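You operate a simulated robot arm through the tools that you are given. There is no shell and no other tool. Be economical: measure what you need, move in short steps, check, and stop when the job is done.

Carry out the task below with a simulated two-armed robot. There is one attempt and no reset: what you move stays moved.

Task
Take the strap hook and leave it on the top of the blue stand. Fetch the red padlock and stand it on the white vinyl tile. Switch the fan switch on. Open the meter lid. The order is free. Set down upright: strap hook, red padlock.

Only the result counts: the job must be done as asked and must still hold three seconds after the hand-in. Knocking over, shifting, dropping, spilling or breaking anything else fails it. Lids that push on must go on centred and level and be pressed home; caps that screw on are set level and turned clockwise until they are tight.

Robot
Two 6-joint arms with two-finger parallel grippers on one trunk, on a base that drives. Base frame: it is fixed to the floor where the robot stands at the start and does not move with it; the origin is under the middle of the robot, x ahead of it, y to its left, z up. Units: mm, degrees, N and s.
The left shoulder is at the start at [-96, 177, 781], the right one opposite. With the tool pointing down near the work surface each hand reaches from about 280 to 720 mm from the robot's upright axis, wherever it stands, measured 20 degrees to its own side. Places, roughly: fan switch [2600, -4600, 1500]; meter lid [6500, 500, 900]; red padlock (4x2x7 cm) [-1200, 300, 800]; strap hook (5x3x10 cm) [500, 0, 900]; top of the blue stand [500, -1800, 600]; white vinyl tile (13x13x1 cm) [-1600, 3300, 600]. Payload 1.57 kg a hand.
The TCP of each hand is the grasp point between the finger pads, 30 mm short of the fingertips. In the tool frame z runs along the fingers and y along their closing line. Largest opening 80 mm; finger width 17, thickness 12; the body of the gripper, 40 by 82 mm, starts 80 mm behind the TCP.
Orientation is told as [roll, pitch, yaw] about the base's x, y, z axes, in that order, counted from this pose: with the fingers straight down and closing along the base's y, the tool's x points along the base's -x, its y along +y and its z along -z.

Tools
- The arms move only by the tool nudge_tool. It takes "left_motion", "right_motion" or both (then of equal length, played together; a hand with none holds still); each is a list of rows, each an object (a shift or turn left out is 0, a gripper value left out holds the last) with "xyz": the shift along the tool's x, y, z in units of 500 mm (1.0 is 500 mm), a list of three; "dr": the turn, a rotation vector about the tool's x, y, z in units of 120 degrees (1.0 is 120 degrees), a list of three; "fingers": the gripper command, from -1 (shut) to 1 (fully open), values between in proportion. In form: [{"xyz": [tx, ty, tz], "dr": [ax, ay, az], "fingers": fingers}, ...]. A call has 1 to 8 rows; each row is the pose to reach, as a shift and turn from the pose commanded when the call began, along the tool's axes at that moment. A call with a number of a shift or a turn outside -1 to 1 is refused whole. Each row takes 0.2 s and may step no farther than 50 mm and 8.6 degrees from the row before; otherwise, or with a gripper value out of range, the whole call is refused. Where a pose cannot be reached the arm comes as near as it can. A force on the tool above 40 N (or 10 N above the force at the start of the call, whichever is more), or a blocked arm, ends the call early, and 0.2 s more pass. Each finger travels about 72 mm/s and halts on what it meets, pressing with about 33 N; the grip force reading is that of the motor and also rises with nothing between the fingers. The clock runs only during rows and for 0.2 s after the last one: add rows that repeat a pose to give the fingers time. The reply holds the time, the measured pose of the TCP, the force on the tool along the base axes, the opening and the grip force, in the units named above and with some noise, with the torque about the TCP (base axes, N m) and any sound that the robot's microphone picked up, and new pictures: "views" is both (left out), scene, wrist or none (wrist: the cameras of the hands that moved).
- Cameras (640 x 400 px; columns grow to the right, rows downward): "scene" is now at [40.9, -31.7, 1494.9]; the picture's right is [-0.18, -0.98, 0.00], its down [-0.70, 0.13, -0.70] and it looks along [0.69, -0.12, -0.71] (base axes); focal length 247 px, centre (320, 200). "left" rides on the left gripper at [72, 7, -122] in its tool frame; the picture's right is [-0.09, 1.00, 0.00], its down [-0.84, -0.08, -0.54] and it looks along [-0.54, -0.05, 0.84] (tool axes); focal length 238 px, centre (320, 200). "right" rides on the right gripper at [72, -7, -122] in its tool frame; the picture's right is [0.09, 1.00, 0.00], its down [-0.84, 0.08, -0.54] and it looks along [-0.54, 0.05, 0.84] (tool axes); focal length 238 px, centre (320, 200). There is no depth. A picture from a camera that has moved, and an enlarged one, comes with that camera's place and axes in the base frame and with its lens. The place of the scene camera against the robot may be out by one fixed shift of up to 25 mm in any direction.
- slide_trunk(by): slides the trunk up (or, below 0, down) by that many mm; the arms and the scene camera ride with it, the base frame stays. It gives what a move gives, with no picture.
- drive_base(legs): drives the robot by 1 to 6 legs, each [ahead, left, turn to the left] in mm, mm and degrees, along the robot's own axes; the way and the turn of a leg run together, so that a leg with both is an arc; at most 1500 mm and 180 degrees a leg. The arms and the cameras ride along, it lands a little off, and it stops where it bumps. It gives what a move gives, and a new picture of the scene camera.
- turn_head(pan, tilt): turns the head with the scene camera to pan (to the left, within 143 degrees either way) and tilt (down, from -29 to 69), counted from straight ahead of the robot. It gives what a move gives, and a new picture of the scene camera.
- zoom(camera, box): a new picture of the part [left, top, right, bottom] of that camera's present view, enlarged. It takes no simulated time.
- job_done(): hands the job in; it is judged then, once.

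Work in short steps. Places have to be worked out from the pictures, the camera data and where the tool is seen: move nearer, look again, correct. Check each grasp and each placing, and mend what went wrong. You have 165 turns and 260 pictures in all, those below and enlarged ones among them. Open the grippers and draw the arms clear of the work before you hand the job in, unless the task says otherwise.

The tools are called after ">>>" by a JSON object that holds its "op" and its "data". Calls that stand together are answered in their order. nudge_tool: Moves the arms, as the interface text tells. Its arguments: {"type":"object","properties":{"left_motion":{"type":"array"},"right_motion":{"type":"array"},"views":{"type":"string","enum":["both","scene","wrist","none"]}},"required":[]} The other tools are called the same way: slide_trunk (by) slides the trunk up or down; drive_base (legs) drives the base; turn_head (pan, tilt) turns the head that bears the scene camera; zoom (camera, box) takes an enlarged picture of a part of a camera's view; job_done () hands the job in.

At the start:

```text
clock: 0.0
left_position: [441.9, 133.3, 1113.4]
left_orientation: [0.0, 0.0, 0.0]
left_wrist_force: [0.9, 0.2, -1.0]
left_moment: [-0.02, 0.0, -0.02]
left_width: 79.9
left_grip_force: 0.1
right_position: [375.2, -173.5, 1131.9]
right_orientation: [0.0, 0.0, 0.0]
right_wrist_force: [0.5, -0.5, -0.2]
right_moment: [0.02, 0.0, -0.02]
right_width: 79.9
right_grip_force: 0.0
trunk travel left (down, up): [-225.0, 103.0]
robot x, y, heading: [-1.5, 3.9, -0.1]
head pan, tilt: [-10.2, 45.6]
```

scene: 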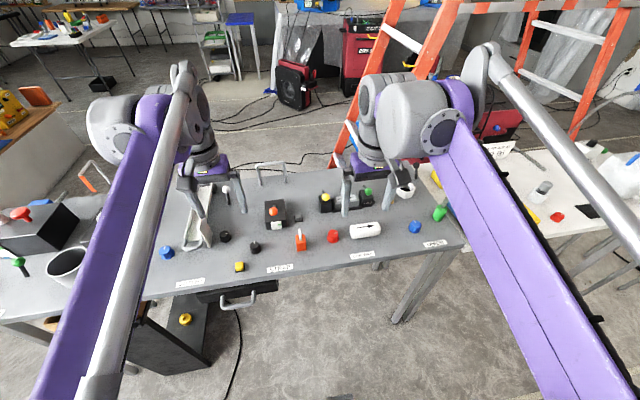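
right: 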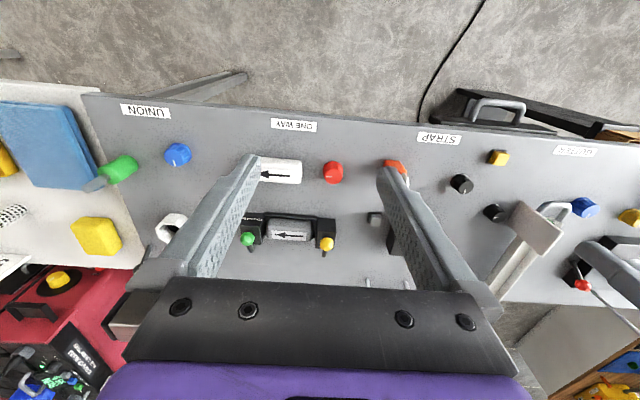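
left: 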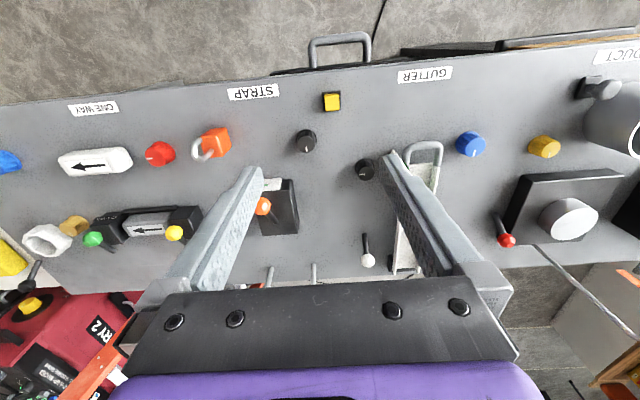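

The table shows a label STRAP with an orange object with a grey ring near it. I zoom to identify the objects.

>>> {"op": "zoom", "data": {"camera": "left", "box": [140, 70, 340, 195]}}

>>> {"op": "zoom", "data": {"camera": "scene", "box": [180, 170, 400, 300]}}

```text
3.20 times, centred on (240, 132) of left
camera zoom: at [369.6, 139.4, 1236.0], right [0.09, 1.0, 0.0], down [0.84, -0.08, 0.54], along [0.54, -0.05, -0.84], focal length 763 px, centre (576, 416)
```

zoom: 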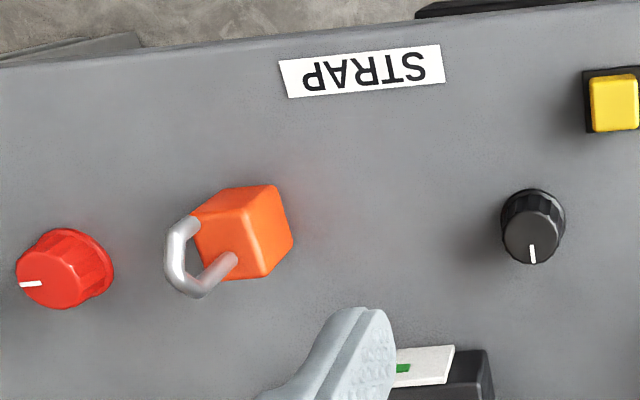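

```text
2.91 times, centred on (290, 235) of scene
camera zoom: at [40.9, -31.7, 1494.9], right [-0.18, -0.98, 0.0], down [-0.7, 0.13, -0.7], along [0.69, -0.12, -0.71], focal length 718 px, centre (407, 98)
```

zoom: 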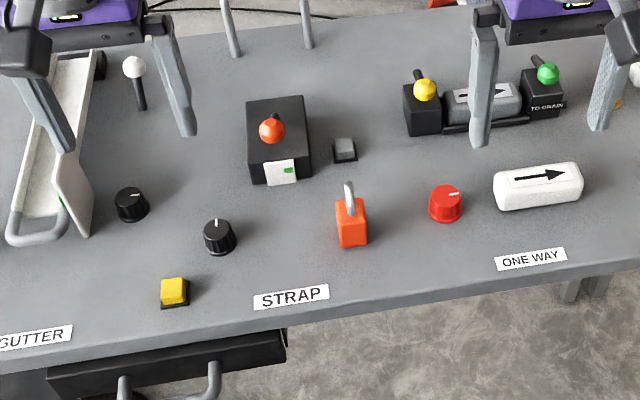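

The orange block with the grey loop near [490, -50, 850] fits the strap hook (5x3x10). I move the right hand over it to look closer.

>>> {"op": "nudge_tool", "data": {"right_motion": [{"xyz": [-0.03, 0.045, 0.05]}, {"xyz": [-0.07, 0.09, 0.1]}, {"xyz": [-0.11, 0.135, 0.15]}, {"xyz": [-0.15, 0.18, 0.2]}, {"xyz": [-0.17, 0.226, 0.244]}]}}

```text
clock: 1.2
left_position: [440.7, 132.9, 1113.0]
left_orientation: [-0.1, -0.1, 0.0]
left_wrist_force: [-0.2, 0.8, 0.1]
left_moment: [0.02, 0.01, 0.02]
left_width: 79.9
left_grip_force: 0.2
right_position: [463.2, -59.7, 1009.5]
right_orientation: [0.0, 0.0, 0.0]
right_wrist_force: [-0.5, -0.6, 0.2]
right_moment: [-0.04, 0.04, -0.01]
right_width: 80.0
right_grip_force: 0.0
trunk travel left (down, up): [-225.0, 103.0]
robot x, y, heading: [1.6, -2.0, -0.0]
head pan, tilt: [-10.2, 45.6]
camera scene: at [41.3, -31.3, 1494.9], right [-0.18, -0.98, 0.0], down [-0.7, 0.13, -0.7], along [0.69, -0.12, -0.71], focal length 247 px, centre (320, 200)
camera right: at [389.9, -66.5, 1133.3], right [-0.09, 1.0, 0.0], down [0.84, 0.08, 0.54], along [0.54, 0.05, -0.84], focal length 238 px, centre (320, 200)
```

scene: 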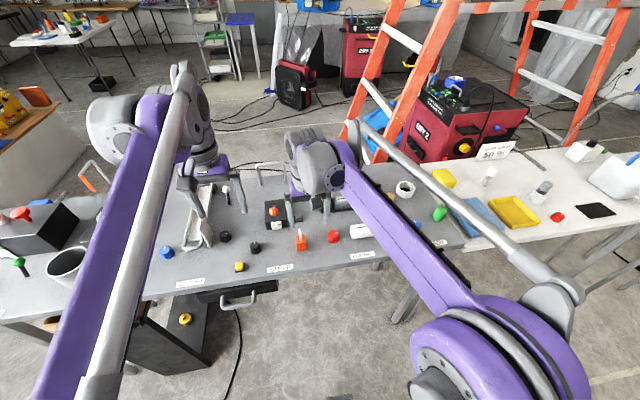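
right: 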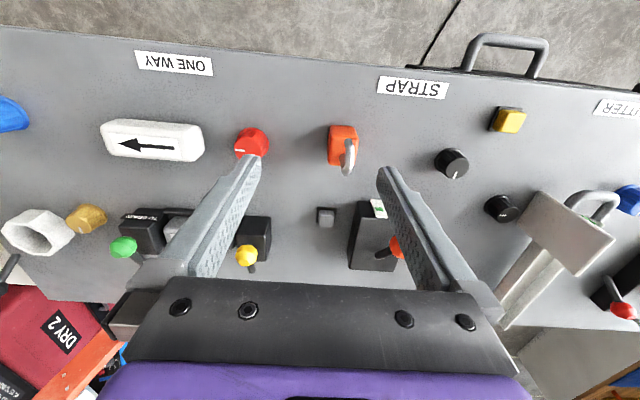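

>>> {"op": "zoom", "data": {"camera": "right", "box": [280, 90, 400, 190]}}

```text
4.00 times, centred on (340, 140) of right
camera zoom: at [389.9, -66.5, 1133.3], right [-0.09, 1.0, 0.0], down [0.84, 0.08, 0.54], along [0.54, 0.05, -0.84], focal length 953 px, centre (240, 440)
```

zoom: 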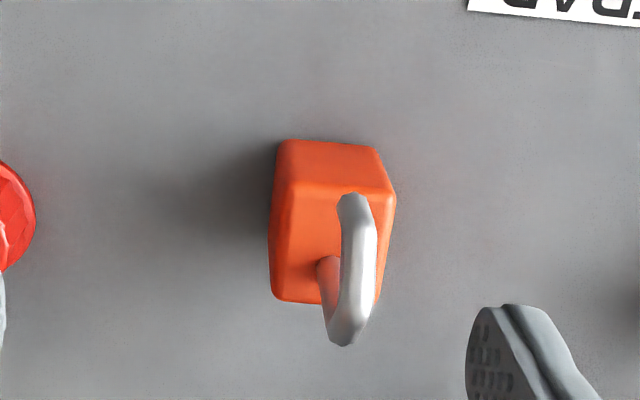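

The two wrist cameras agree: block top centre about [479, -33, 900], thin axis along y. I move over it and partway down, then look.

>>> {"op": "nudge_tool", "data": {"right_motion": [{"xyz": [-0.032, 0.053, 0.0]}, {"xyz": [-0.032, 0.053, 0.08]}], "views": "wrist"}}

```text
clock: 1.8
left_position: [440.8, 133.7, 1113.1]
left_orientation: [0.0, -0.1, 0.0]
left_wrist_force: [-0.6, 0.0, 0.2]
left_moment: [0.04, -0.02, 0.03]
left_width: 80.1
left_grip_force: 0.0
right_position: [476.9, -34.5, 969.1]
right_orientation: [0.0, 0.0, 0.0]
right_wrist_force: [-0.1, -0.7, 1.1]
right_moment: [-0.02, 0.0, 0.0]
right_width: 79.9
right_grip_force: 0.0
trunk travel left (down, up): [-225.0, 103.0]
robot x, y, heading: [-3.3, 0.6, -0.0]
head pan, tilt: [-10.2, 45.6]
camera right: at [405.6, -41.5, 1092.1], right [-0.09, 1.0, 0.0], down [0.84, 0.08, 0.54], along [0.54, 0.05, -0.84], focal length 238 px, centre (320, 200)
```

right: 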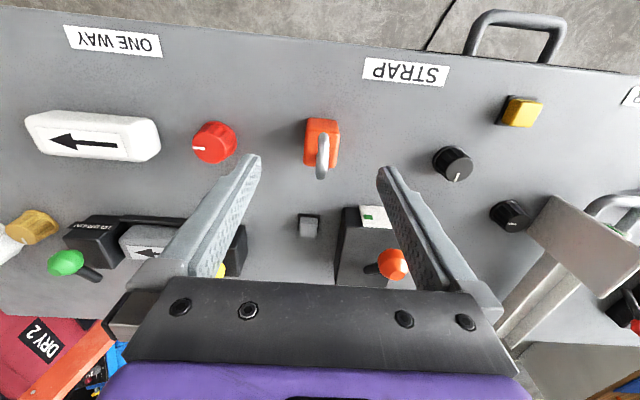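

Aligned. I descend to z≈888 in steps and look before closing.

>>> {"op": "nudge_tool", "data": {"right_motion": [{"xyz": [0.004, 0.0, 0.08]}, {"xyz": [0.004, 0.0, 0.14]}], "views": "wrist"}}

```text
clock: 2.4
left_position: [441.8, 132.1, 1113.1]
left_orientation: [0.1, 0.0, 0.0]
left_wrist_force: [0.7, -0.4, 0.4]
left_moment: [-0.02, -0.01, 0.01]
left_width: 79.8
left_grip_force: 0.0
right_position: [473.0, -36.1, 899.5]
right_orientation: [0.0, 0.0, 0.0]
right_wrist_force: [0.9, 0.7, 0.2]
right_moment: [-0.03, 0.01, -0.01]
right_width: 79.9
right_grip_force: 0.0
trunk travel left (down, up): [-225.0, 103.0]
robot x, y, heading: [1.1, 1.1, 0.2]
head pan, tilt: [-10.2, 45.6]
camera right: at [402.5, -41.3, 1021.4], right [-0.09, 1.0, 0.0], down [0.84, 0.08, 0.54], along [0.54, 0.05, -0.84], focal length 238 px, centre (320, 200)
```

right: 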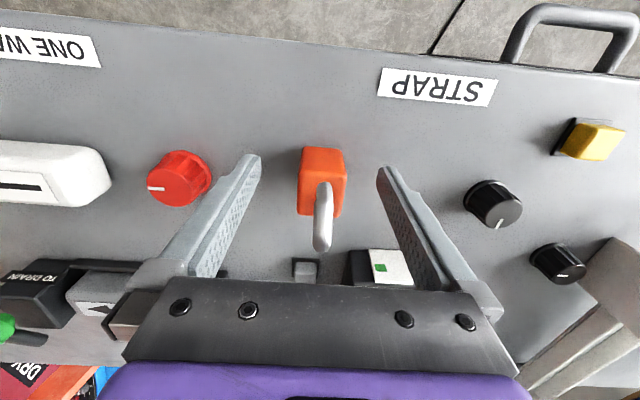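

>>> {"op": "zoom", "data": {"camera": "right", "box": [240, 130, 400, 230]}}

```text
4.00 times, centred on (320, 180) of right
camera zoom: at [402.5, -41.3, 1021.4], right [-0.09, 1.0, 0.0], down [0.84, 0.08, 0.54], along [0.54, 0.05, -0.84], focal length 953 px, centre (320, 280)
```

zoom: 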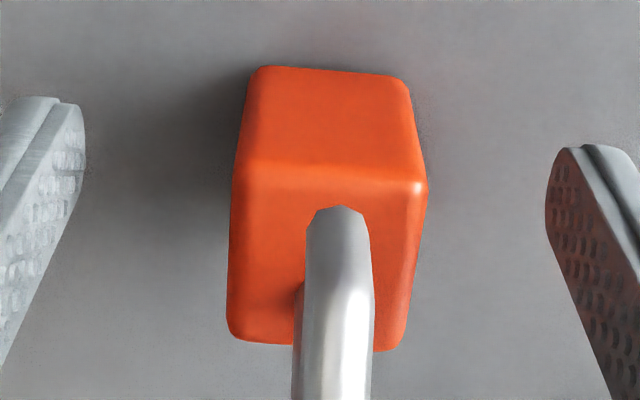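

Block is centred between fingers. I lower 9 mm more and close.

>>> {"op": "nudge_tool", "data": {"right_motion": [{"xyz": [-0.008, 0.0, 0.018]}, {"xyz": [-0.008, 0.0, 0.018], "fingers": -1}, {"xyz": [-0.008, 0.0, 0.018], "fingers": -1}, {"xyz": [-0.008, 0.0, 0.018], "fingers": -1}, {"xyz": [-0.008, 0.0, 0.018], "fingers": -1}], "views": "wrist"}}

```text
clock: 3.6
left_position: [441.9, 133.4, 1113.8]
left_orientation: [0.0, -0.1, 0.0]
left_wrist_force: [0.3, 0.4, 0.2]
left_moment: [-0.01, 0.0, 0.02]
left_width: 79.9
left_grip_force: 0.0
right_position: [477.5, -34.6, 888.9]
right_orientation: [0.1, 0.0, 0.0]
right_wrist_force: [0.2, -1.0, 0.0]
right_moment: [-0.03, 0.02, 0.02]
right_width: 29.1
right_grip_force: 33.5
trunk travel left (down, up): [-225.0, 103.0]
robot x, y, heading: [1.7, 0.3, -0.1]
head pan, tilt: [-10.2, 45.6]
camera right: at [405.9, -40.9, 1012.5], right [-0.09, 1.0, 0.0], down [0.84, 0.08, 0.54], along [0.54, 0.05, -0.84], focal length 238 px, centre (320, 200)
```

right: 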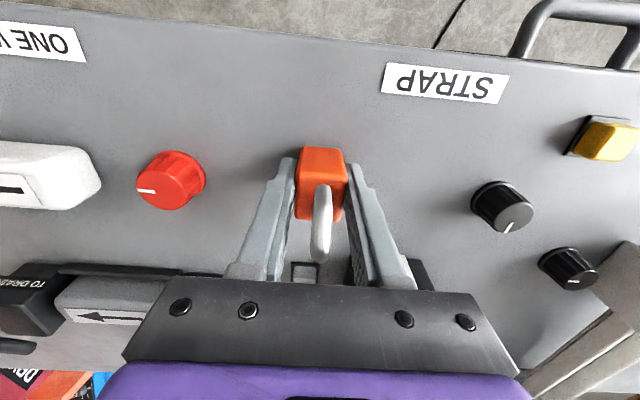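

Gripped at 29 mm. Lift.

>>> {"op": "nudge_tool", "data": {"right_motion": [{"xyz": [0, 0, -0.06]}, {"xyz": [0, 0, -0.14]}, {"xyz": [0, 0, -0.23]}, {"xyz": [0, 0, -0.32]}]}}

```text
clock: 4.6
left_position: [440.4, 133.1, 1113.3]
left_orientation: [0.0, 0.0, 0.0]
left_wrist_force: [-0.1, 0.7, 1.0]
left_moment: [0.01, -0.02, 0.0]
left_width: 79.7
left_grip_force: 0.2
right_position: [477.8, -35.1, 1051.7]
right_orientation: [0.1, -0.1, -0.1]
right_wrist_force: [0.1, 0.5, -0.6]
right_moment: [0.01, -0.01, 0.01]
right_width: 29.3
right_grip_force: 32.9
trunk travel left (down, up): [-225.0, 103.0]
robot x, y, heading: [1.6, 0.8, -0.1]
head pan, tilt: [-10.2, 45.6]
camera scene: at [40.7, -31.7, 1494.9], right [-0.18, -0.98, 0.0], down [-0.7, 0.13, -0.7], along [0.69, -0.12, -0.71], focal length 247 px, centre (320, 200)
camera right: at [406.9, -41.3, 1174.3], right [-0.09, 1.0, 0.0], down [0.84, 0.08, 0.54], along [0.54, 0.05, -0.84], focal length 238 px, centre (320, 200)
```

scene: 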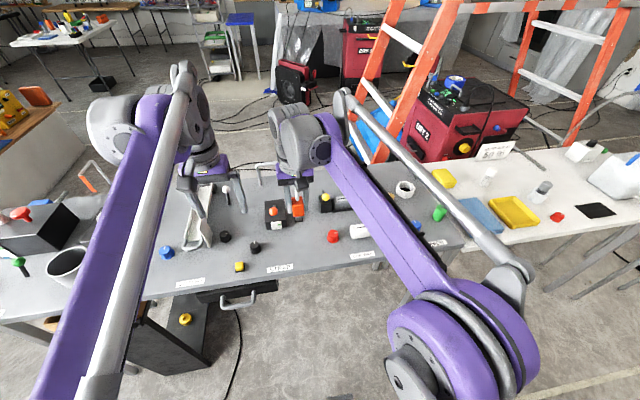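
right: 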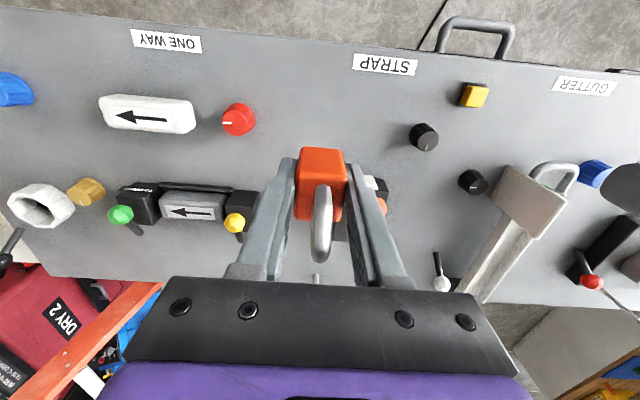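

Held. Now I look around to the right for the blue stand.

>>> {"op": "turn_head", "data": {"pan": -75, "tilt": 30}}

>>> {"op": "turn_head", "data": {"pan": -140, "tilt": 30}}

>>> {"op": "turn_head", "data": {"pan": 140, "tilt": 30}}

>>> {"op": "turn_head", "data": {"pan": 70, "tilt": 20}}

>>> {"op": "turn_head", "data": {"pan": 0, "tilt": 15}}

```text
clock: 6.0
left_position: [441.4, 132.2, 1113.0]
left_orientation: [0.0, 0.0, 0.0]
left_wrist_force: [-0.2, 0.7, -0.3]
left_moment: [-0.04, 0.0, 0.0]
left_width: 79.9
left_grip_force: 0.1
right_position: [478.7, -34.1, 1049.8]
right_orientation: [0.0, 0.1, 0.0]
right_wrist_force: [0.3, 0.7, 0.3]
right_moment: [-0.02, -0.01, 0.04]
right_width: 29.5
right_grip_force: 33.1
trunk travel left (down, up): [-225.0, 103.0]
robot x, y, heading: [-0.4, 1.9, -0.1]
head pan, tilt: [-75.0, 30.0]
camera scene: at [-15.2, -104.8, 1518.2], right [-0.97, -0.26, 0.0], down [-0.13, 0.48, -0.87], along [0.22, -0.84, -0.5], focal length 247 px, centre (320, 200)
```

scene: 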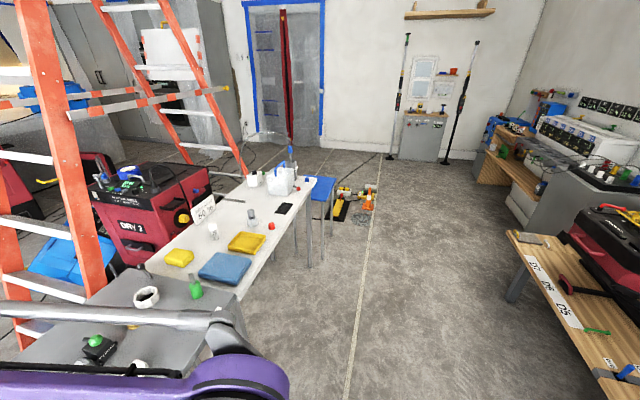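

```text
clock: 7.3
left_position: [441.6, 132.6, 1112.9]
left_orientation: [0.0, 0.0, 0.1]
left_wrist_force: [0.9, 0.4, 0.3]
left_moment: [0.02, -0.01, 0.01]
left_width: 80.2
left_grip_force: 0.1
right_position: [479.1, -34.9, 1049.8]
right_orientation: [-0.1, 0.0, 0.0]
right_wrist_force: [-0.4, 0.1, -0.7]
right_moment: [0.02, 0.06, -0.03]
right_width: 29.2
right_grip_force: 33.0
trunk travel left (down, up): [-225.0, 103.0]
robot x, y, heading: [-0.0, -2.7, -0.1]
head pan, tilt: [-140.0, 30.0]
camera scene: at [-107.9, -75.6, 1518.3], right [-0.64, 0.77, 0.0], down [0.38, 0.32, -0.87], along [-0.66, -0.56, -0.5], focal length 247 px, centre (320, 200)
```

scene: 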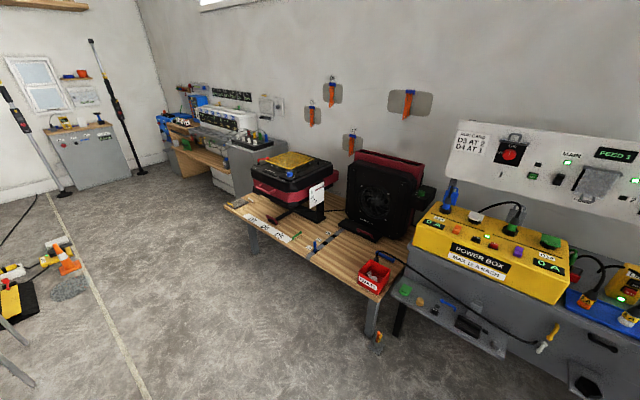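

```text
clock: 11.2
left_position: [441.2, 133.0, 1113.9]
left_orientation: [0.0, 0.0, 0.0]
left_wrist_force: [-0.2, -0.2, -0.3]
left_moment: [-0.02, 0.02, 0.01]
left_width: 79.9
left_grip_force: 0.1
right_position: [477.5, -35.6, 1050.8]
right_orientation: [-0.1, 0.1, 0.0]
right_wrist_force: [-1.0, 0.3, 0.1]
right_moment: [0.0, 0.02, 0.01]
right_width: 29.5
right_grip_force: 32.6
trunk travel left (down, up): [-225.0, 103.0]
robot x, y, heading: [3.4, -4.6, 0.3]
head pan, tilt: [140.0, 30.0]
camera scene: at [-107.9, 40.7, 1518.3], right [0.64, 0.77, 0.0], down [0.38, -0.32, -0.87], along [-0.66, 0.56, -0.5], focal length 247 px, centre (320, 200)
```

scene: 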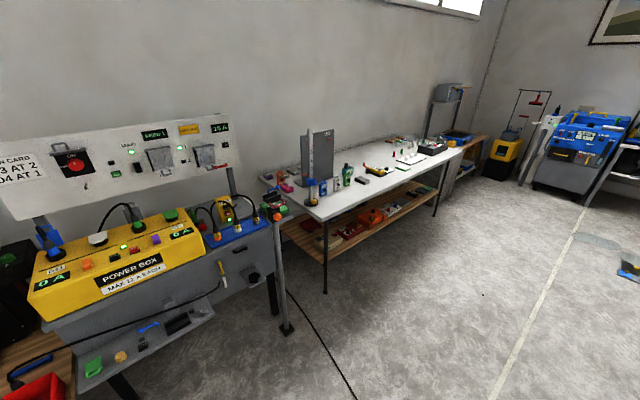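

```text
clock: 12.6
left_position: [440.8, 132.1, 1112.4]
left_orientation: [0.0, -0.1, -0.1]
left_wrist_force: [0.2, -0.4, 0.1]
left_moment: [0.01, 0.0, -0.01]
left_width: 79.9
left_grip_force: 0.2
right_position: [478.6, -36.1, 1050.8]
right_orientation: [0.1, -0.1, -0.1]
right_wrist_force: [0.4, 0.1, -0.2]
right_moment: [0.03, -0.01, 0.0]
right_width: 29.0
right_grip_force: 32.8
trunk travel left (down, up): [-225.0, 103.0]
robot x, y, heading: [-0.0, 0.5, 0.1]
head pan, tilt: [70.0, 20.0]
camera scene: at [-6.8, 70.1, 1534.3], right [0.94, -0.34, 0.0], down [-0.12, -0.32, -0.94], along [0.32, 0.88, -0.34], focal length 247 px, centre (320, 200)
```

scene: 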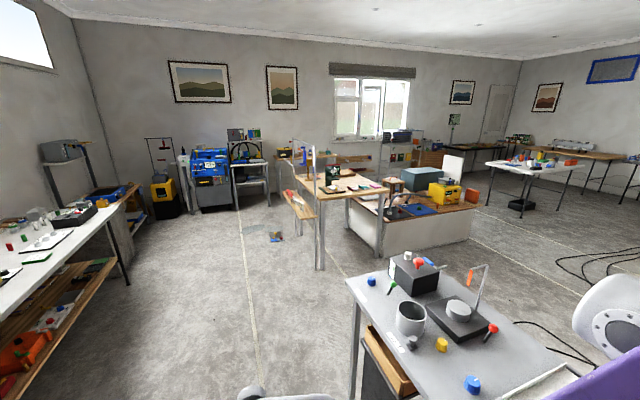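

```text
clock: 14.0
left_position: [441.5, 133.7, 1113.1]
left_orientation: [0.0, 0.1, 0.0]
left_wrist_force: [-0.8, 1.1, 0.1]
left_moment: [-0.01, 0.02, 0.01]
left_width: 79.8
left_grip_force: 0.1
right_position: [478.5, -35.6, 1050.4]
right_orientation: [0.0, 0.0, -0.1]
right_wrist_force: [-0.6, -1.0, 0.4]
right_moment: [-0.04, -0.01, 0.02]
right_width: 29.5
right_grip_force: 32.3
trunk travel left (down, up): [-225.0, 103.0]
robot x, y, heading: [-3.3, 2.7, 0.1]
head pan, tilt: [0.0, 15.0]
camera scene: at [54.8, -17.4, 1542.5], right [0.0, -1.0, 0.0], down [-0.26, 0.0, -0.97], along [0.97, 0.0, -0.26], focal length 247 px, centre (320, 200)
```

scene: 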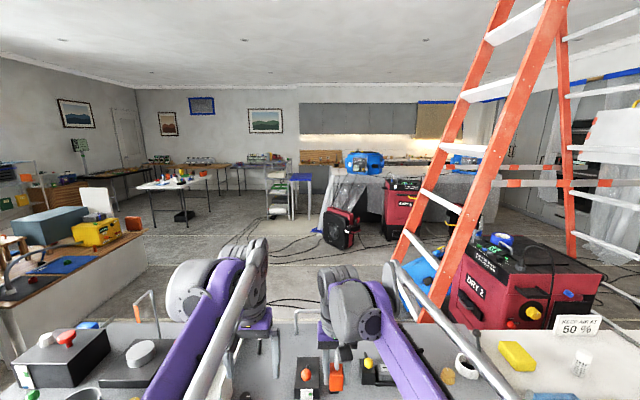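

The blue stool near [450, -1770, 600] is the blue stand. I pull both hands in before driving.

>>> {"op": "nudge_tool", "data": {"right_motion": [{"xyz": [0.06, -0.05, -0.02]}, {"xyz": [0.12, -0.1, -0.04]}, {"xyz": [0.18, -0.15, -0.06]}, {"xyz": [0.24, -0.2, -0.08]}, {"xyz": [0.27, -0.23, -0.1]}], "left_motion": [{"xyz": [0.05, 0, 0]}, {"xyz": [0.1, 0.02, 0]}, {"xyz": [0.15, 0.04, 0]}, {"xyz": [0.2, 0.06, 0]}, {"xyz": [0.24, 0.08, 0]}], "views": "none"}}

>>> {"op": "drive_base", "data": {"legs": [[-150, 0, 0], [0, -900, 0]]}}

>>> {"op": "turn_head", "data": {"pan": -60, "tilt": 35}}

```text
clock: 15.2
left_position: [321.2, 172.7, 1112.8]
left_orientation: [0.0, -0.1, 0.0]
left_wrist_force: [-0.2, -0.1, 0.0]
left_moment: [0.0, -0.03, 0.0]
left_width: 80.0
left_grip_force: 0.1
right_position: [342.1, -151.1, 1101.4]
right_orientation: [-0.1, 0.0, 0.0]
right_wrist_force: [0.5, 0.5, -1.2]
right_moment: [0.01, -0.01, 0.02]
right_width: 29.4
right_grip_force: 33.0
trunk travel left (down, up): [-225.0, 103.0]
robot x, y, heading: [0.8, -2.5, -0.2]
head pan, tilt: [0.0, 15.0]
```

```text
clock: 24.5
left_position: [170.4, -733.1, 1112.8]
left_orientation: [0.0, 0.0, -0.1]
left_wrist_force: [0.1, 1.2, -0.6]
left_moment: [-0.01, 0.0, 0.02]
left_width: 80.1
left_grip_force: 0.1
right_position: [191.2, -1056.7, 1101.6]
right_orientation: [-0.1, 0.0, -0.1]
right_wrist_force: [-0.2, 0.4, -0.4]
right_moment: [-0.01, 0.02, 0.0]
right_width: 29.0
right_grip_force: 33.5
trunk travel left (down, up): [-225.0, 103.0]
robot x, y, heading: [-152.3, -905.4, -0.1]
head pan, tilt: [0.0, 15.0]
camera scene: at [-96.6, -923.0, 1542.5], right [0.0, -1.0, 0.0], down [-0.26, 0.0, -0.97], along [0.97, 0.0, -0.26], focal length 247 px, centre (320, 200)
```

scene: 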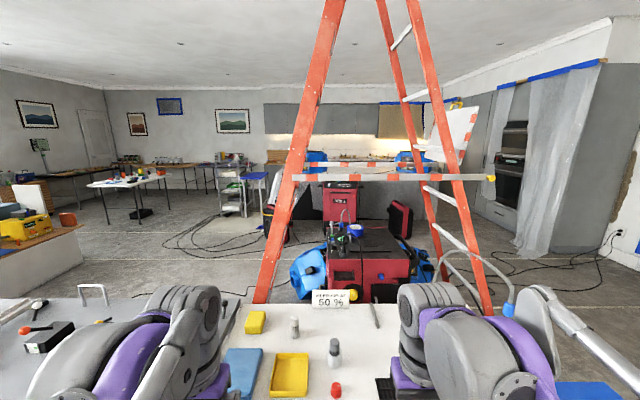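

```text
clock: 25.8
left_position: [171.4, -733.3, 1113.2]
left_orientation: [-0.1, 0.0, -0.1]
left_wrist_force: [0.3, 0.5, 0.5]
left_moment: [-0.05, 0.04, -0.01]
left_width: 79.9
left_grip_force: 0.0
right_position: [192.0, -1057.1, 1102.1]
right_orientation: [-0.1, 0.0, -0.2]
right_wrist_force: [0.4, -0.4, -0.5]
right_moment: [0.03, -0.03, 0.03]
right_width: 29.4
right_grip_force: 32.6
trunk travel left (down, up): [-225.0, 103.0]
robot x, y, heading: [-150.2, -905.9, -0.1]
head pan, tilt: [-60.0, 35.0]
camera scene: at [-146.0, -999.1, 1510.5], right [-0.87, -0.5, 0.0], down [-0.29, 0.5, -0.82], along [0.41, -0.71, -0.57], focal length 247 px, centre (320, 200)
```

scene: 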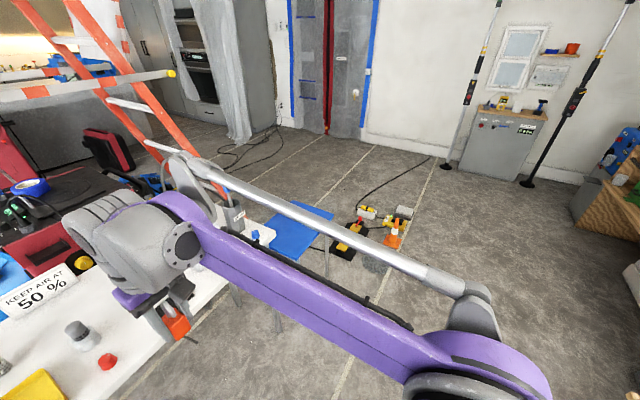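

Blue stand top at about [440, -1796]. Drive right 750 more and look.

>>> {"op": "drive_base", "data": {"legs": [[0, -770, 0]]}}

>>> {"op": "turn_head", "data": {"pan": -15, "tilt": 50}}

```text
clock: 33.1
left_position: [171.1, -1520.7, 1111.7]
left_orientation: [0.0, 0.0, 0.3]
left_wrist_force: [1.4, 0.7, 0.2]
left_moment: [0.0, -0.01, -0.03]
left_width: 80.2
left_grip_force: 0.0
right_position: [194.4, -1843.8, 1102.4]
right_orientation: [0.0, -0.1, 0.5]
right_wrist_force: [0.2, 0.6, -0.2]
right_moment: [0.01, 0.01, -0.04]
right_width: 29.3
right_grip_force: 33.3
trunk travel left (down, up): [-225.0, 103.0]
robot x, y, heading: [-147.7, -1694.3, 0.5]
head pan, tilt: [-60.0, 35.0]
camera scene: at [-143.5, -1788.8, 1510.5], right [-0.86, -0.51, 0.0], down [-0.29, 0.49, -0.82], along [0.41, -0.71, -0.57], focal length 247 px, centre (320, 200)
```

scene: 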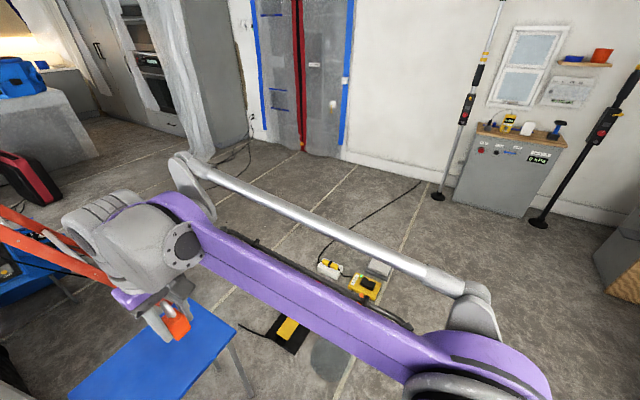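

```text
clock: 34.2
left_position: [170.8, -1520.9, 1112.2]
left_orientation: [0.0, 0.0, 0.4]
left_wrist_force: [0.5, 0.0, 0.3]
left_moment: [-0.01, -0.01, 0.0]
left_width: 79.8
left_grip_force: 0.1
right_position: [194.4, -1843.1, 1101.3]
right_orientation: [0.0, 0.1, 0.5]
right_wrist_force: [0.9, -0.1, -1.1]
right_moment: [-0.01, 0.01, -0.01]
right_width: 29.5
right_grip_force: 33.1
trunk travel left (down, up): [-225.0, 103.0]
robot x, y, heading: [-149.7, -1690.6, 0.5]
head pan, tilt: [-15.0, 50.0]
camera scene: at [-113.5, -1732.2, 1488.8], right [-0.25, -0.97, 0.0], down [-0.74, 0.19, -0.64], along [0.62, -0.16, -0.77], focal length 247 px, centre (320, 200)
```

scene: 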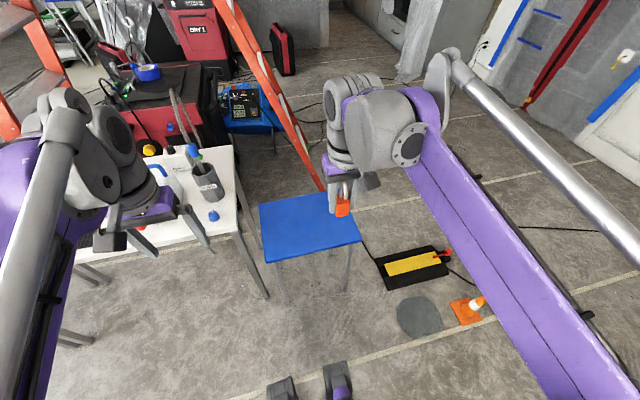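

Stand centre about [480, -1820, 600]. Drive ahead 130 and refine.

>>> {"op": "drive_base", "data": {"legs": [[130, 0, 0]]}}

```text
clock: 35.5
left_position: [303.0, -1519.5, 1113.1]
left_orientation: [0.1, 0.0, 0.4]
left_wrist_force: [1.0, 0.4, 0.0]
left_moment: [0.0, 0.03, -0.01]
left_width: 79.7
left_grip_force: 0.1
right_position: [325.9, -1842.7, 1101.7]
right_orientation: [-0.1, 0.1, 0.4]
right_wrist_force: [0.1, 0.2, -1.1]
right_moment: [0.01, 0.03, -0.01]
right_width: 29.4
right_grip_force: 33.1
trunk travel left (down, up): [-225.0, 103.0]
robot x, y, heading: [-20.1, -1696.1, 0.1]
head pan, tilt: [-15.0, 50.0]
camera scene: at [18.1, -1731.3, 1488.7], right [-0.25, -0.97, 0.0], down [-0.74, 0.19, -0.64], along [0.62, -0.16, -0.77], focal length 247 px, centre (320, 200)
```

scene: 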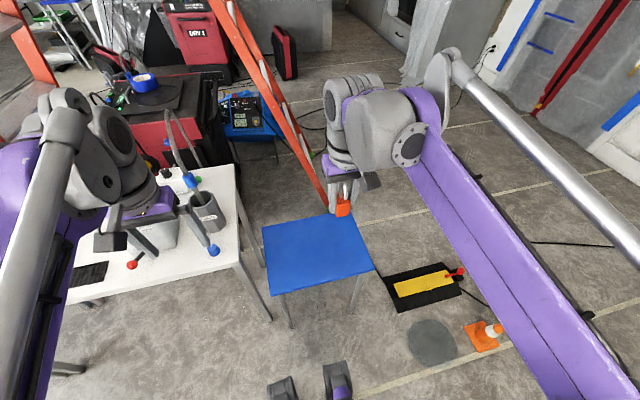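

Stand height seems about 560–600. I move the held hook over the stand to z≈800 and view by wrist.

>>> {"op": "nudge_tool", "data": {"right_motion": [{"xyz": [-0.043, 0.005, 0.075]}, {"xyz": [-0.087, 0.01, 0.15]}, {"xyz": [-0.13, 0.015, 0.225]}, {"xyz": [-0.174, 0.02, 0.3]}, {"xyz": [-0.217, 0.025, 0.375]}, {"xyz": [-0.261, 0.03, 0.45]}, {"xyz": [-0.304, 0.035, 0.525]}, {"xyz": [-0.34, 0.04, 0.6]}]}}

```text
clock: 37.3
left_position: [303.9, -1519.4, 1112.6]
left_orientation: [-0.1, 0.0, 0.4]
left_wrist_force: [0.0, 0.2, -0.7]
left_moment: [0.0, 0.03, -0.01]
left_width: 80.1
left_grip_force: 0.1
right_position: [496.0, -1821.1, 799.0]
right_orientation: [-0.1, 0.0, 0.4]
right_wrist_force: [-0.8, 0.2, -0.7]
right_moment: [-0.01, 0.01, -0.02]
right_width: 29.1
right_grip_force: 32.8
trunk travel left (down, up): [-225.0, 103.0]
robot x, y, heading: [-19.9, -1691.3, 0.3]
head pan, tilt: [-15.0, 50.0]
camera scene: at [18.8, -1731.3, 1488.7], right [-0.25, -0.97, 0.0], down [-0.74, 0.19, -0.64], along [0.62, -0.16, -0.77], focal length 247 px, centre (320, 200)
camera right: at [426.2, -1827.4, 922.4], right [-0.1, 1.0, 0.0], down [0.84, 0.08, 0.54], along [0.54, 0.05, -0.84], focal length 238 px, centre (320, 200)
```

scene: 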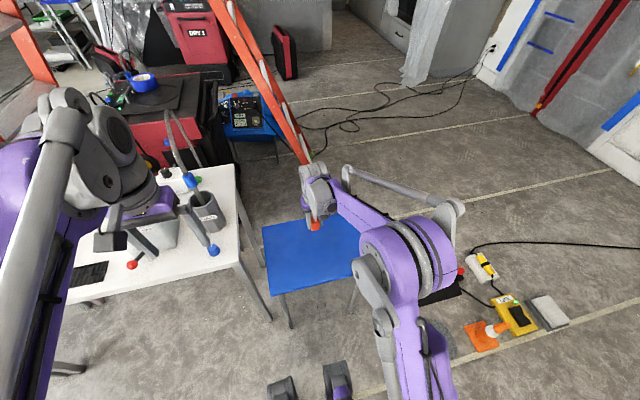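
right: 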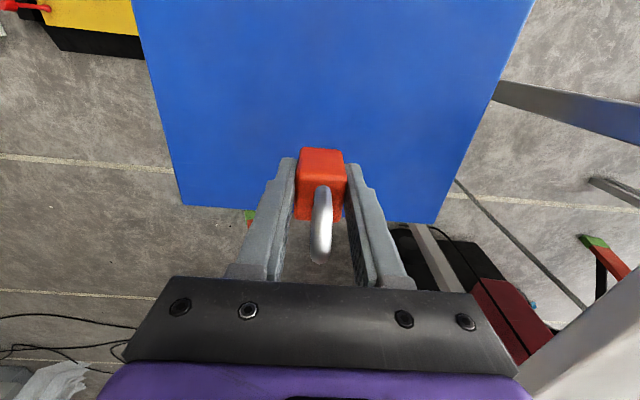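

Stand spans x≈375–660, y≈-2030…-1620, and I'm over its middle. Lower to z≈690 and view.

>>> {"op": "nudge_tool", "data": {"right_motion": [{"xyz": [-0.01, 0, 0.08]}, {"xyz": [-0.02, 0, 0.15]}, {"xyz": [-0.02, 0, 0.22]}], "views": "wrist"}}

>>> {"op": "turn_head", "data": {"pan": -15, "tilt": 45}}

>>> {"op": "zoom", "data": {"camera": "scene", "box": [240, 130, 400, 230]}}

```text
clock: 38.1
left_position: [301.9, -1519.8, 1113.1]
left_orientation: [0.0, 0.0, 0.5]
left_wrist_force: [0.5, -1.6, 0.5]
left_moment: [0.02, -0.08, -0.01]
left_width: 79.9
left_grip_force: 0.0
right_position: [506.1, -1821.4, 691.8]
right_orientation: [-0.1, 0.0, 0.4]
right_wrist_force: [1.1, -0.5, -0.2]
right_moment: [0.01, -0.01, -0.02]
right_width: 29.2
right_grip_force: 32.5
trunk travel left (down, up): [-225.0, 103.0]
robot x, y, heading: [-18.7, -1695.9, 0.3]
head pan, tilt: [-15.0, 50.0]
camera right: at [434.5, -1828.9, 814.0], right [-0.1, 1.0, 0.0], down [0.84, 0.08, 0.54], along [0.54, 0.05, -0.84], focal length 238 px, centre (320, 200)
```

right: 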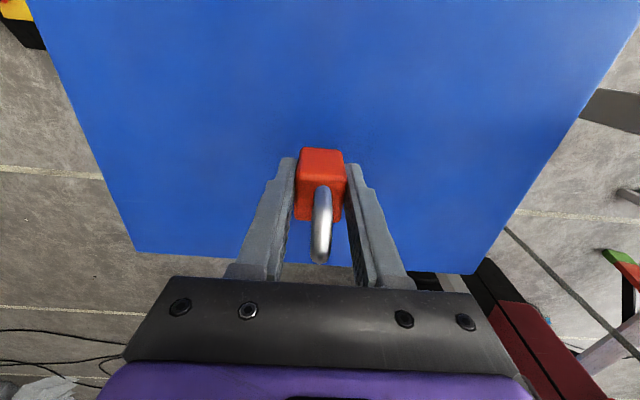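

```text
clock: 38.8
left_position: [303.3, -1519.6, 1112.7]
left_orientation: [0.0, -0.1, 0.3]
left_wrist_force: [0.0, -0.8, -0.4]
left_moment: [0.03, 0.03, -0.01]
left_width: 79.7
left_grip_force: 0.1
right_position: [506.2, -1821.9, 692.1]
right_orientation: [-0.1, 0.1, 0.5]
right_wrist_force: [0.3, -0.3, -1.0]
right_moment: [-0.02, 0.02, -0.03]
right_width: 29.3
right_grip_force: 32.9
trunk travel left (down, up): [-225.0, 103.0]
robot x, y, heading: [-18.0, -1695.0, 0.3]
head pan, tilt: [-15.0, 45.0]
camera scene: at [21.9, -1732.4, 1495.6], right [-0.25, -0.97, 0.0], down [-0.68, 0.18, -0.71], along [0.68, -0.18, -0.71], focal length 247 px, centre (320, 200)
```

scene: 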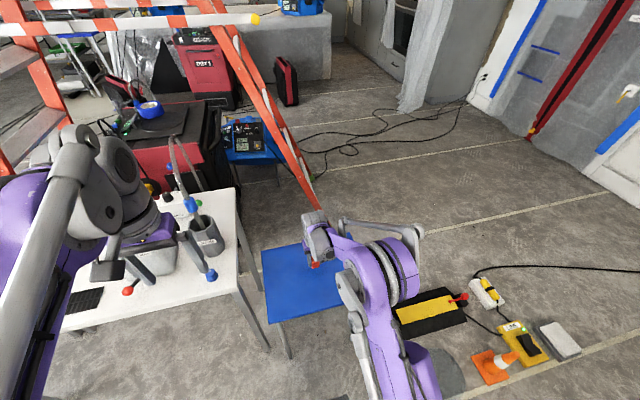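

```text
4.00 times, centred on (320, 180) of scene
camera zoom: at [21.9, -1732.4, 1495.6], right [-0.25, -0.97, 0.0], down [-0.68, 0.18, -0.71], along [0.68, -0.18, -0.71], focal length 988 px, centre (320, 280)
```

zoom: 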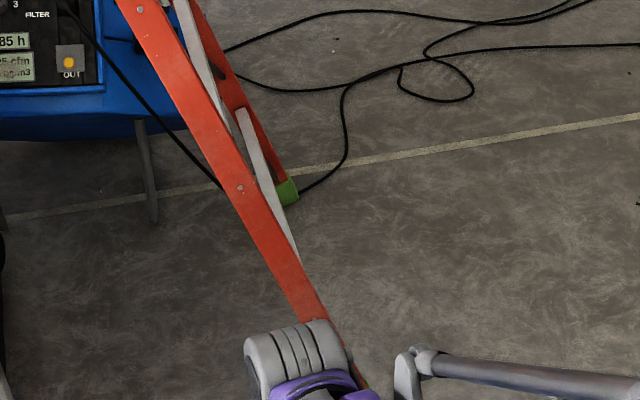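

Parallax puts the stand top at about z=610, contact near TCP 655–665. Lower to 672.

>>> {"op": "nudge_tool", "data": {"right_motion": [{"xyz": [0, 0, 0.02]}, {"xyz": [0, 0, 0.04]}], "views": "wrist"}}

>>> {"op": "zoom", "data": {"camera": "right", "box": [240, 110, 400, 210]}}

```text
clock: 39.4
left_position: [303.1, -1520.0, 1112.4]
left_orientation: [0.0, 0.1, 0.4]
left_wrist_force: [-0.7, -0.7, 0.5]
left_moment: [-0.03, -0.02, 0.01]
left_width: 80.0
left_grip_force: 0.1
right_position: [506.1, -1822.0, 671.2]
right_orientation: [-0.1, 0.0, 0.5]
right_wrist_force: [-0.6, -0.1, -0.5]
right_moment: [-0.03, 0.02, -0.02]
right_width: 29.1
right_grip_force: 33.3
trunk travel left (down, up): [-225.0, 103.0]
robot x, y, heading: [-18.7, -1694.7, 0.1]
head pan, tilt: [-15.0, 45.0]
camera right: at [434.1, -1828.2, 794.7], right [-0.1, 1.0, 0.0], down [0.84, 0.08, 0.54], along [0.54, 0.05, -0.84], focal length 238 px, centre (320, 200)
```

right: 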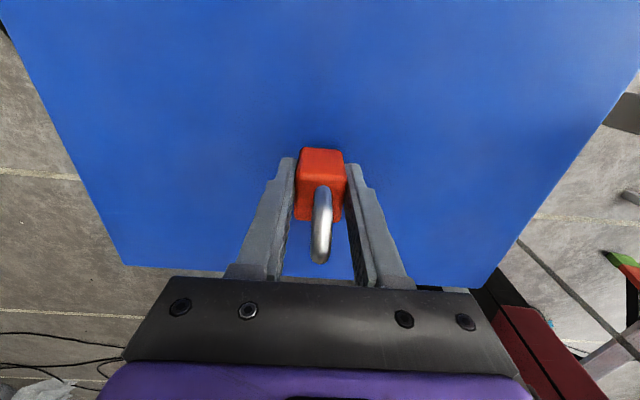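

```text
4.00 times, centred on (320, 160) of right
camera zoom: at [434.1, -1828.2, 794.7], right [-0.1, 1.0, 0.0], down [0.84, 0.08, 0.54], along [0.54, 0.05, -0.84], focal length 953 px, centre (320, 360)
```

zoom: 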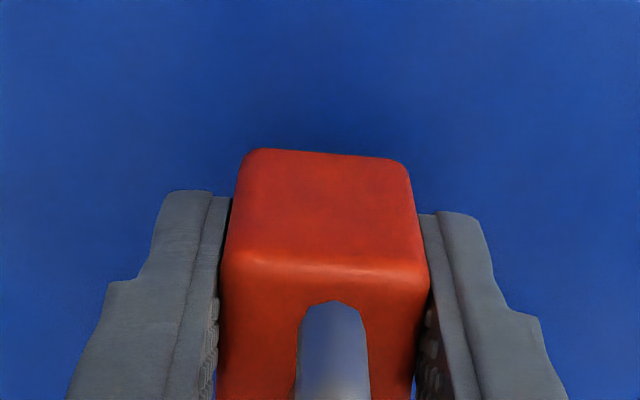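

Still clear. I lower 3 mm per row until contact.

>>> {"op": "nudge_tool", "data": {"right_motion": [{"xyz": [0, 0, 0.006]}, {"xyz": [0, 0, 0.012]}, {"xyz": [0, 0, 0.018]}, {"xyz": [0, 0, 0.022]}], "views": "wrist"}}

```text
clock: 40.4
left_position: [303.0, -1519.8, 1113.4]
left_orientation: [0.0, 0.0, 0.4]
left_wrist_force: [-0.1, 0.0, 0.6]
left_moment: [0.01, 0.04, 0.02]
left_width: 79.9
left_grip_force: 0.0
right_position: [505.3, -1821.0, 660.9]
right_orientation: [0.0, 0.0, 0.4]
right_wrist_force: [0.6, -0.4, -0.3]
right_moment: [-0.04, 0.0, 0.02]
right_width: 29.2
right_grip_force: 32.6
trunk travel left (down, up): [-225.0, 103.0]
robot x, y, heading: [-22.0, -1694.0, 0.4]
head pan, tilt: [-15.0, 45.0]
camera right: at [434.4, -1828.1, 784.1], right [-0.1, 1.0, 0.0], down [0.84, 0.08, 0.54], along [0.54, 0.05, -0.84], focal length 238 px, centre (320, 200)
```

right: 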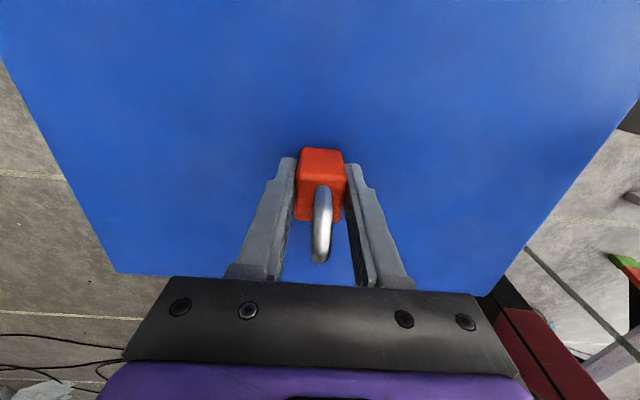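

>>> {"op": "nudge_tool", "data": {"right_motion": [{"xyz": [0, 0, 0.005]}, {"xyz": [0, 0, 0.01]}, {"xyz": [0, 0, 0.015]}, {"xyz": [0, 0, 0.02]}, {"xyz": [0, 0, 0.025]}], "views": "none"}}

```text
clock: 41.6
left_position: [299.1, -1518.9, 1113.7]
left_orientation: [0.1, -0.1, 0.4]
left_wrist_force: [-0.8, 1.6, -0.5]
left_moment: [0.0, -0.02, -0.03]
left_width: 80.1
left_grip_force: 0.1
right_position: [505.8, -1820.8, 649.3]
right_orientation: [0.0, -0.1, 0.4]
right_wrist_force: [3.1, -1.2, 36.8]
right_moment: [0.08, 0.2, -0.09]
right_width: 29.1
right_grip_force: 33.0
trunk travel left (down, up): [-225.0, 103.0]
robot x, y, heading: [-19.9, -1695.8, 0.4]
head pan, tilt: [-15.0, 45.0]
```

Contact. I ease up 1 mm and open the fingers.

>>> {"op": "nudge_tool", "data": {"right_motion": [{"xyz": [0, 0, -0.002]}, {"xyz": [0, 0, -0.002], "fingers": -0.1}, {"xyz": [0, 0, -0.002], "fingers": 0.2}, {"xyz": [0, 0, -0.002], "fingers": 0.6}, {"xyz": [0, 0, -0.002], "fingers": 0.6}], "views": "wrist"}}

```text
clock: 42.8
left_position: [300.9, -1518.9, 1113.0]
left_orientation: [0.0, -0.1, 0.4]
left_wrist_force: [0.0, -0.1, -0.5]
left_moment: [0.01, -0.01, 0.0]
left_width: 80.1
left_grip_force: 0.0
right_position: [503.1, -1819.2, 649.4]
right_orientation: [0.1, 0.0, 0.5]
right_wrist_force: [-3.0, 9.7, 20.1]
right_moment: [-0.06, 0.12, 0.07]
right_width: 55.1
right_grip_force: 0.1
trunk travel left (down, up): [-225.0, 103.0]
robot x, y, heading: [-22.5, -1691.8, 0.4]
head pan, tilt: [-15.0, 45.0]
camera right: at [432.8, -1826.4, 773.1], right [-0.1, 0.99, 0.0], down [0.84, 0.08, 0.54], along [0.54, 0.06, -0.84], focal length 238 px, centre (320, 200)
```

right: 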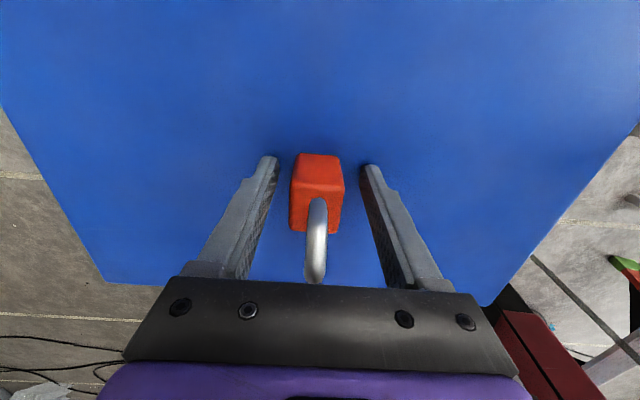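

The hook stands free; fingertips touch the stand. I open fully and lift straight up.

>>> {"op": "nudge_tool", "data": {"right_motion": [{"xyz": [0, 0, -0.006]}, {"xyz": [0, 0, -0.02], "fingers": 1}, {"xyz": [0, 0, -0.06], "fingers": 1}, {"xyz": [0, 0, -0.13]}, {"xyz": [0, 0, -0.2]}, {"xyz": [0, 0, -0.28]}]}}

```text
clock: 44.2
left_position: [302.1, -1520.4, 1112.9]
left_orientation: [0.1, 0.0, 0.3]
left_wrist_force: [0.0, 0.1, -0.3]
left_moment: [-0.01, -0.01, 0.02]
left_width: 80.0
left_grip_force: 0.1
right_position: [506.3, -1821.3, 792.5]
right_orientation: [0.0, 0.0, 0.3]
right_wrist_force: [0.5, -0.1, 0.4]
right_moment: [0.01, -0.03, 0.0]
right_width: 80.3
right_grip_force: 0.0
trunk travel left (down, up): [-225.0, 103.0]
robot x, y, heading: [-18.7, -1695.6, 0.3]
head pan, tilt: [-15.0, 45.0]
camera scene: at [21.3, -1732.3, 1495.7], right [-0.25, -0.97, 0.0], down [-0.68, 0.18, -0.71], along [0.68, -0.18, -0.71], focal length 247 px, centre (320, 200)
camera right: at [434.6, -1827.8, 914.6], right [-0.1, 1.0, 0.0], down [0.84, 0.08, 0.54], along [0.54, 0.05, -0.84], focal length 238 px, centre (320, 200)
```

scene: 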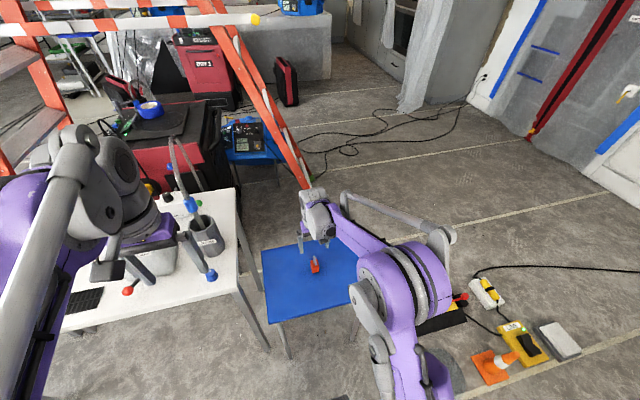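
right: 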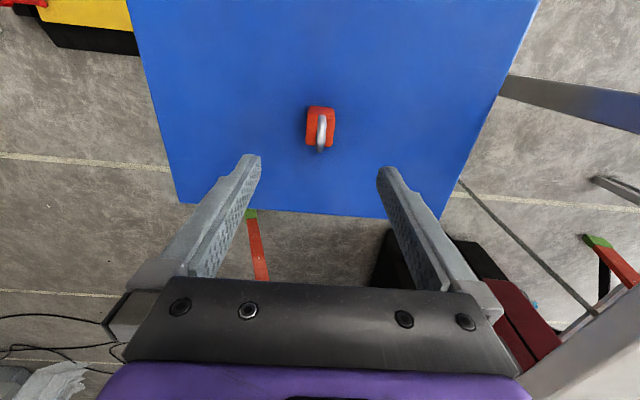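

Strap hook stands upright on the stand. I retract the right arm and look toward the fan switch.

>>> {"op": "nudge_tool", "data": {"right_motion": [{"xyz": [0.0, 0, -0.09]}, {"xyz": [0.02, 0, -0.18]}, {"xyz": [0.06, 0, -0.26]}, {"xyz": [0.11, 0, -0.34]}, {"xyz": [0.16, 0, -0.42]}, {"xyz": [0.22, 0, -0.5]}, {"xyz": [0.28, 0, -0.56]}, {"xyz": [0.32, 0, -0.6]}], "views": "none"}}

>>> {"op": "turn_head", "data": {"pan": -48, "tilt": 10}}

```text
clock: 46.0
left_position: [301.3, -1519.3, 1113.3]
left_orientation: [0.0, 0.0, 0.4]
left_wrist_force: [0.4, -0.3, 1.1]
left_moment: [-0.01, -0.02, 0.0]
left_width: 80.1
left_grip_force: 0.1
right_position: [343.6, -1821.6, 1089.5]
right_orientation: [0.0, 0.1, 0.4]
right_wrist_force: [-0.2, 0.3, -0.5]
right_moment: [0.01, -0.02, -0.02]
right_width: 79.9
right_grip_force: 0.1
trunk travel left (down, up): [-225.0, 103.0]
robot x, y, heading: [-22.8, -1693.2, 0.4]
head pan, tilt: [-15.0, 45.0]
```

```text
clock: 47.0
left_position: [301.8, -1520.1, 1112.8]
left_orientation: [0.1, 0.1, 0.4]
left_wrist_force: [-0.3, -0.6, -0.3]
left_moment: [0.03, -0.03, -0.02]
left_width: 79.9
left_grip_force: 0.0
right_position: [345.0, -1820.6, 1089.4]
right_orientation: [-0.1, 0.0, 0.4]
right_wrist_force: [0.3, -0.1, -0.4]
right_moment: [0.02, -0.03, 0.01]
right_width: 79.8
right_grip_force: 0.1
trunk travel left (down, up): [-225.0, 103.0]
robot x, y, heading: [-14.4, -1696.4, 0.5]
head pan, tilt: [-48.0, 10.0]
camera scene: at [6.0, -1780.5, 1550.5], right [-0.74, -0.67, 0.0], down [-0.12, 0.13, -0.98], along [0.66, -0.73, -0.17], focal length 247 px, centre (320, 200)
```

scene: 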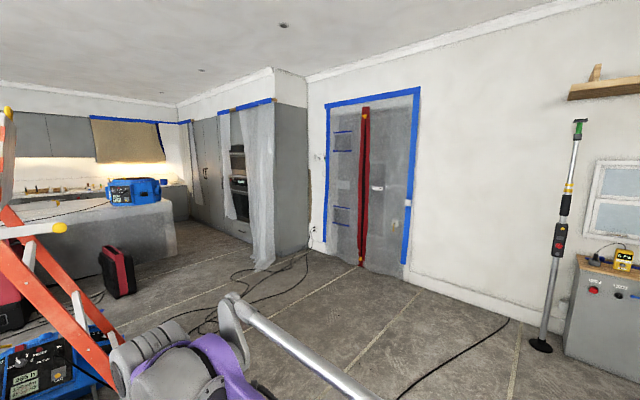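

>>> {"op": "zoom", "data": {"camera": "scene", "box": [280, 130, 360, 250]}}

```text
3.33 times, centred on (320, 190) of scene
camera zoom: at [6.0, -1780.5, 1550.5], right [-0.74, -0.67, 0.0], down [-0.12, 0.13, -0.98], along [0.66, -0.73, -0.17], focal length 823 px, centre (320, 233)
```

zoom: 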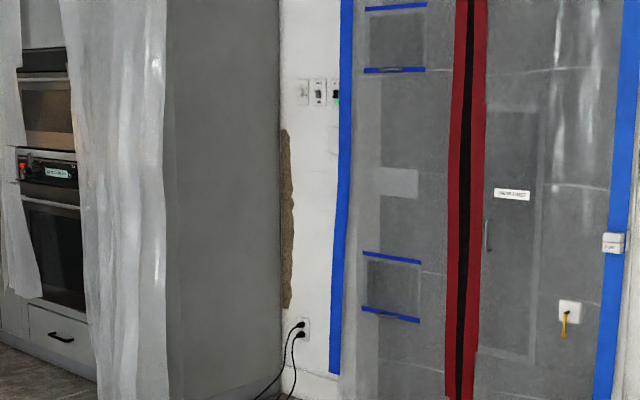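

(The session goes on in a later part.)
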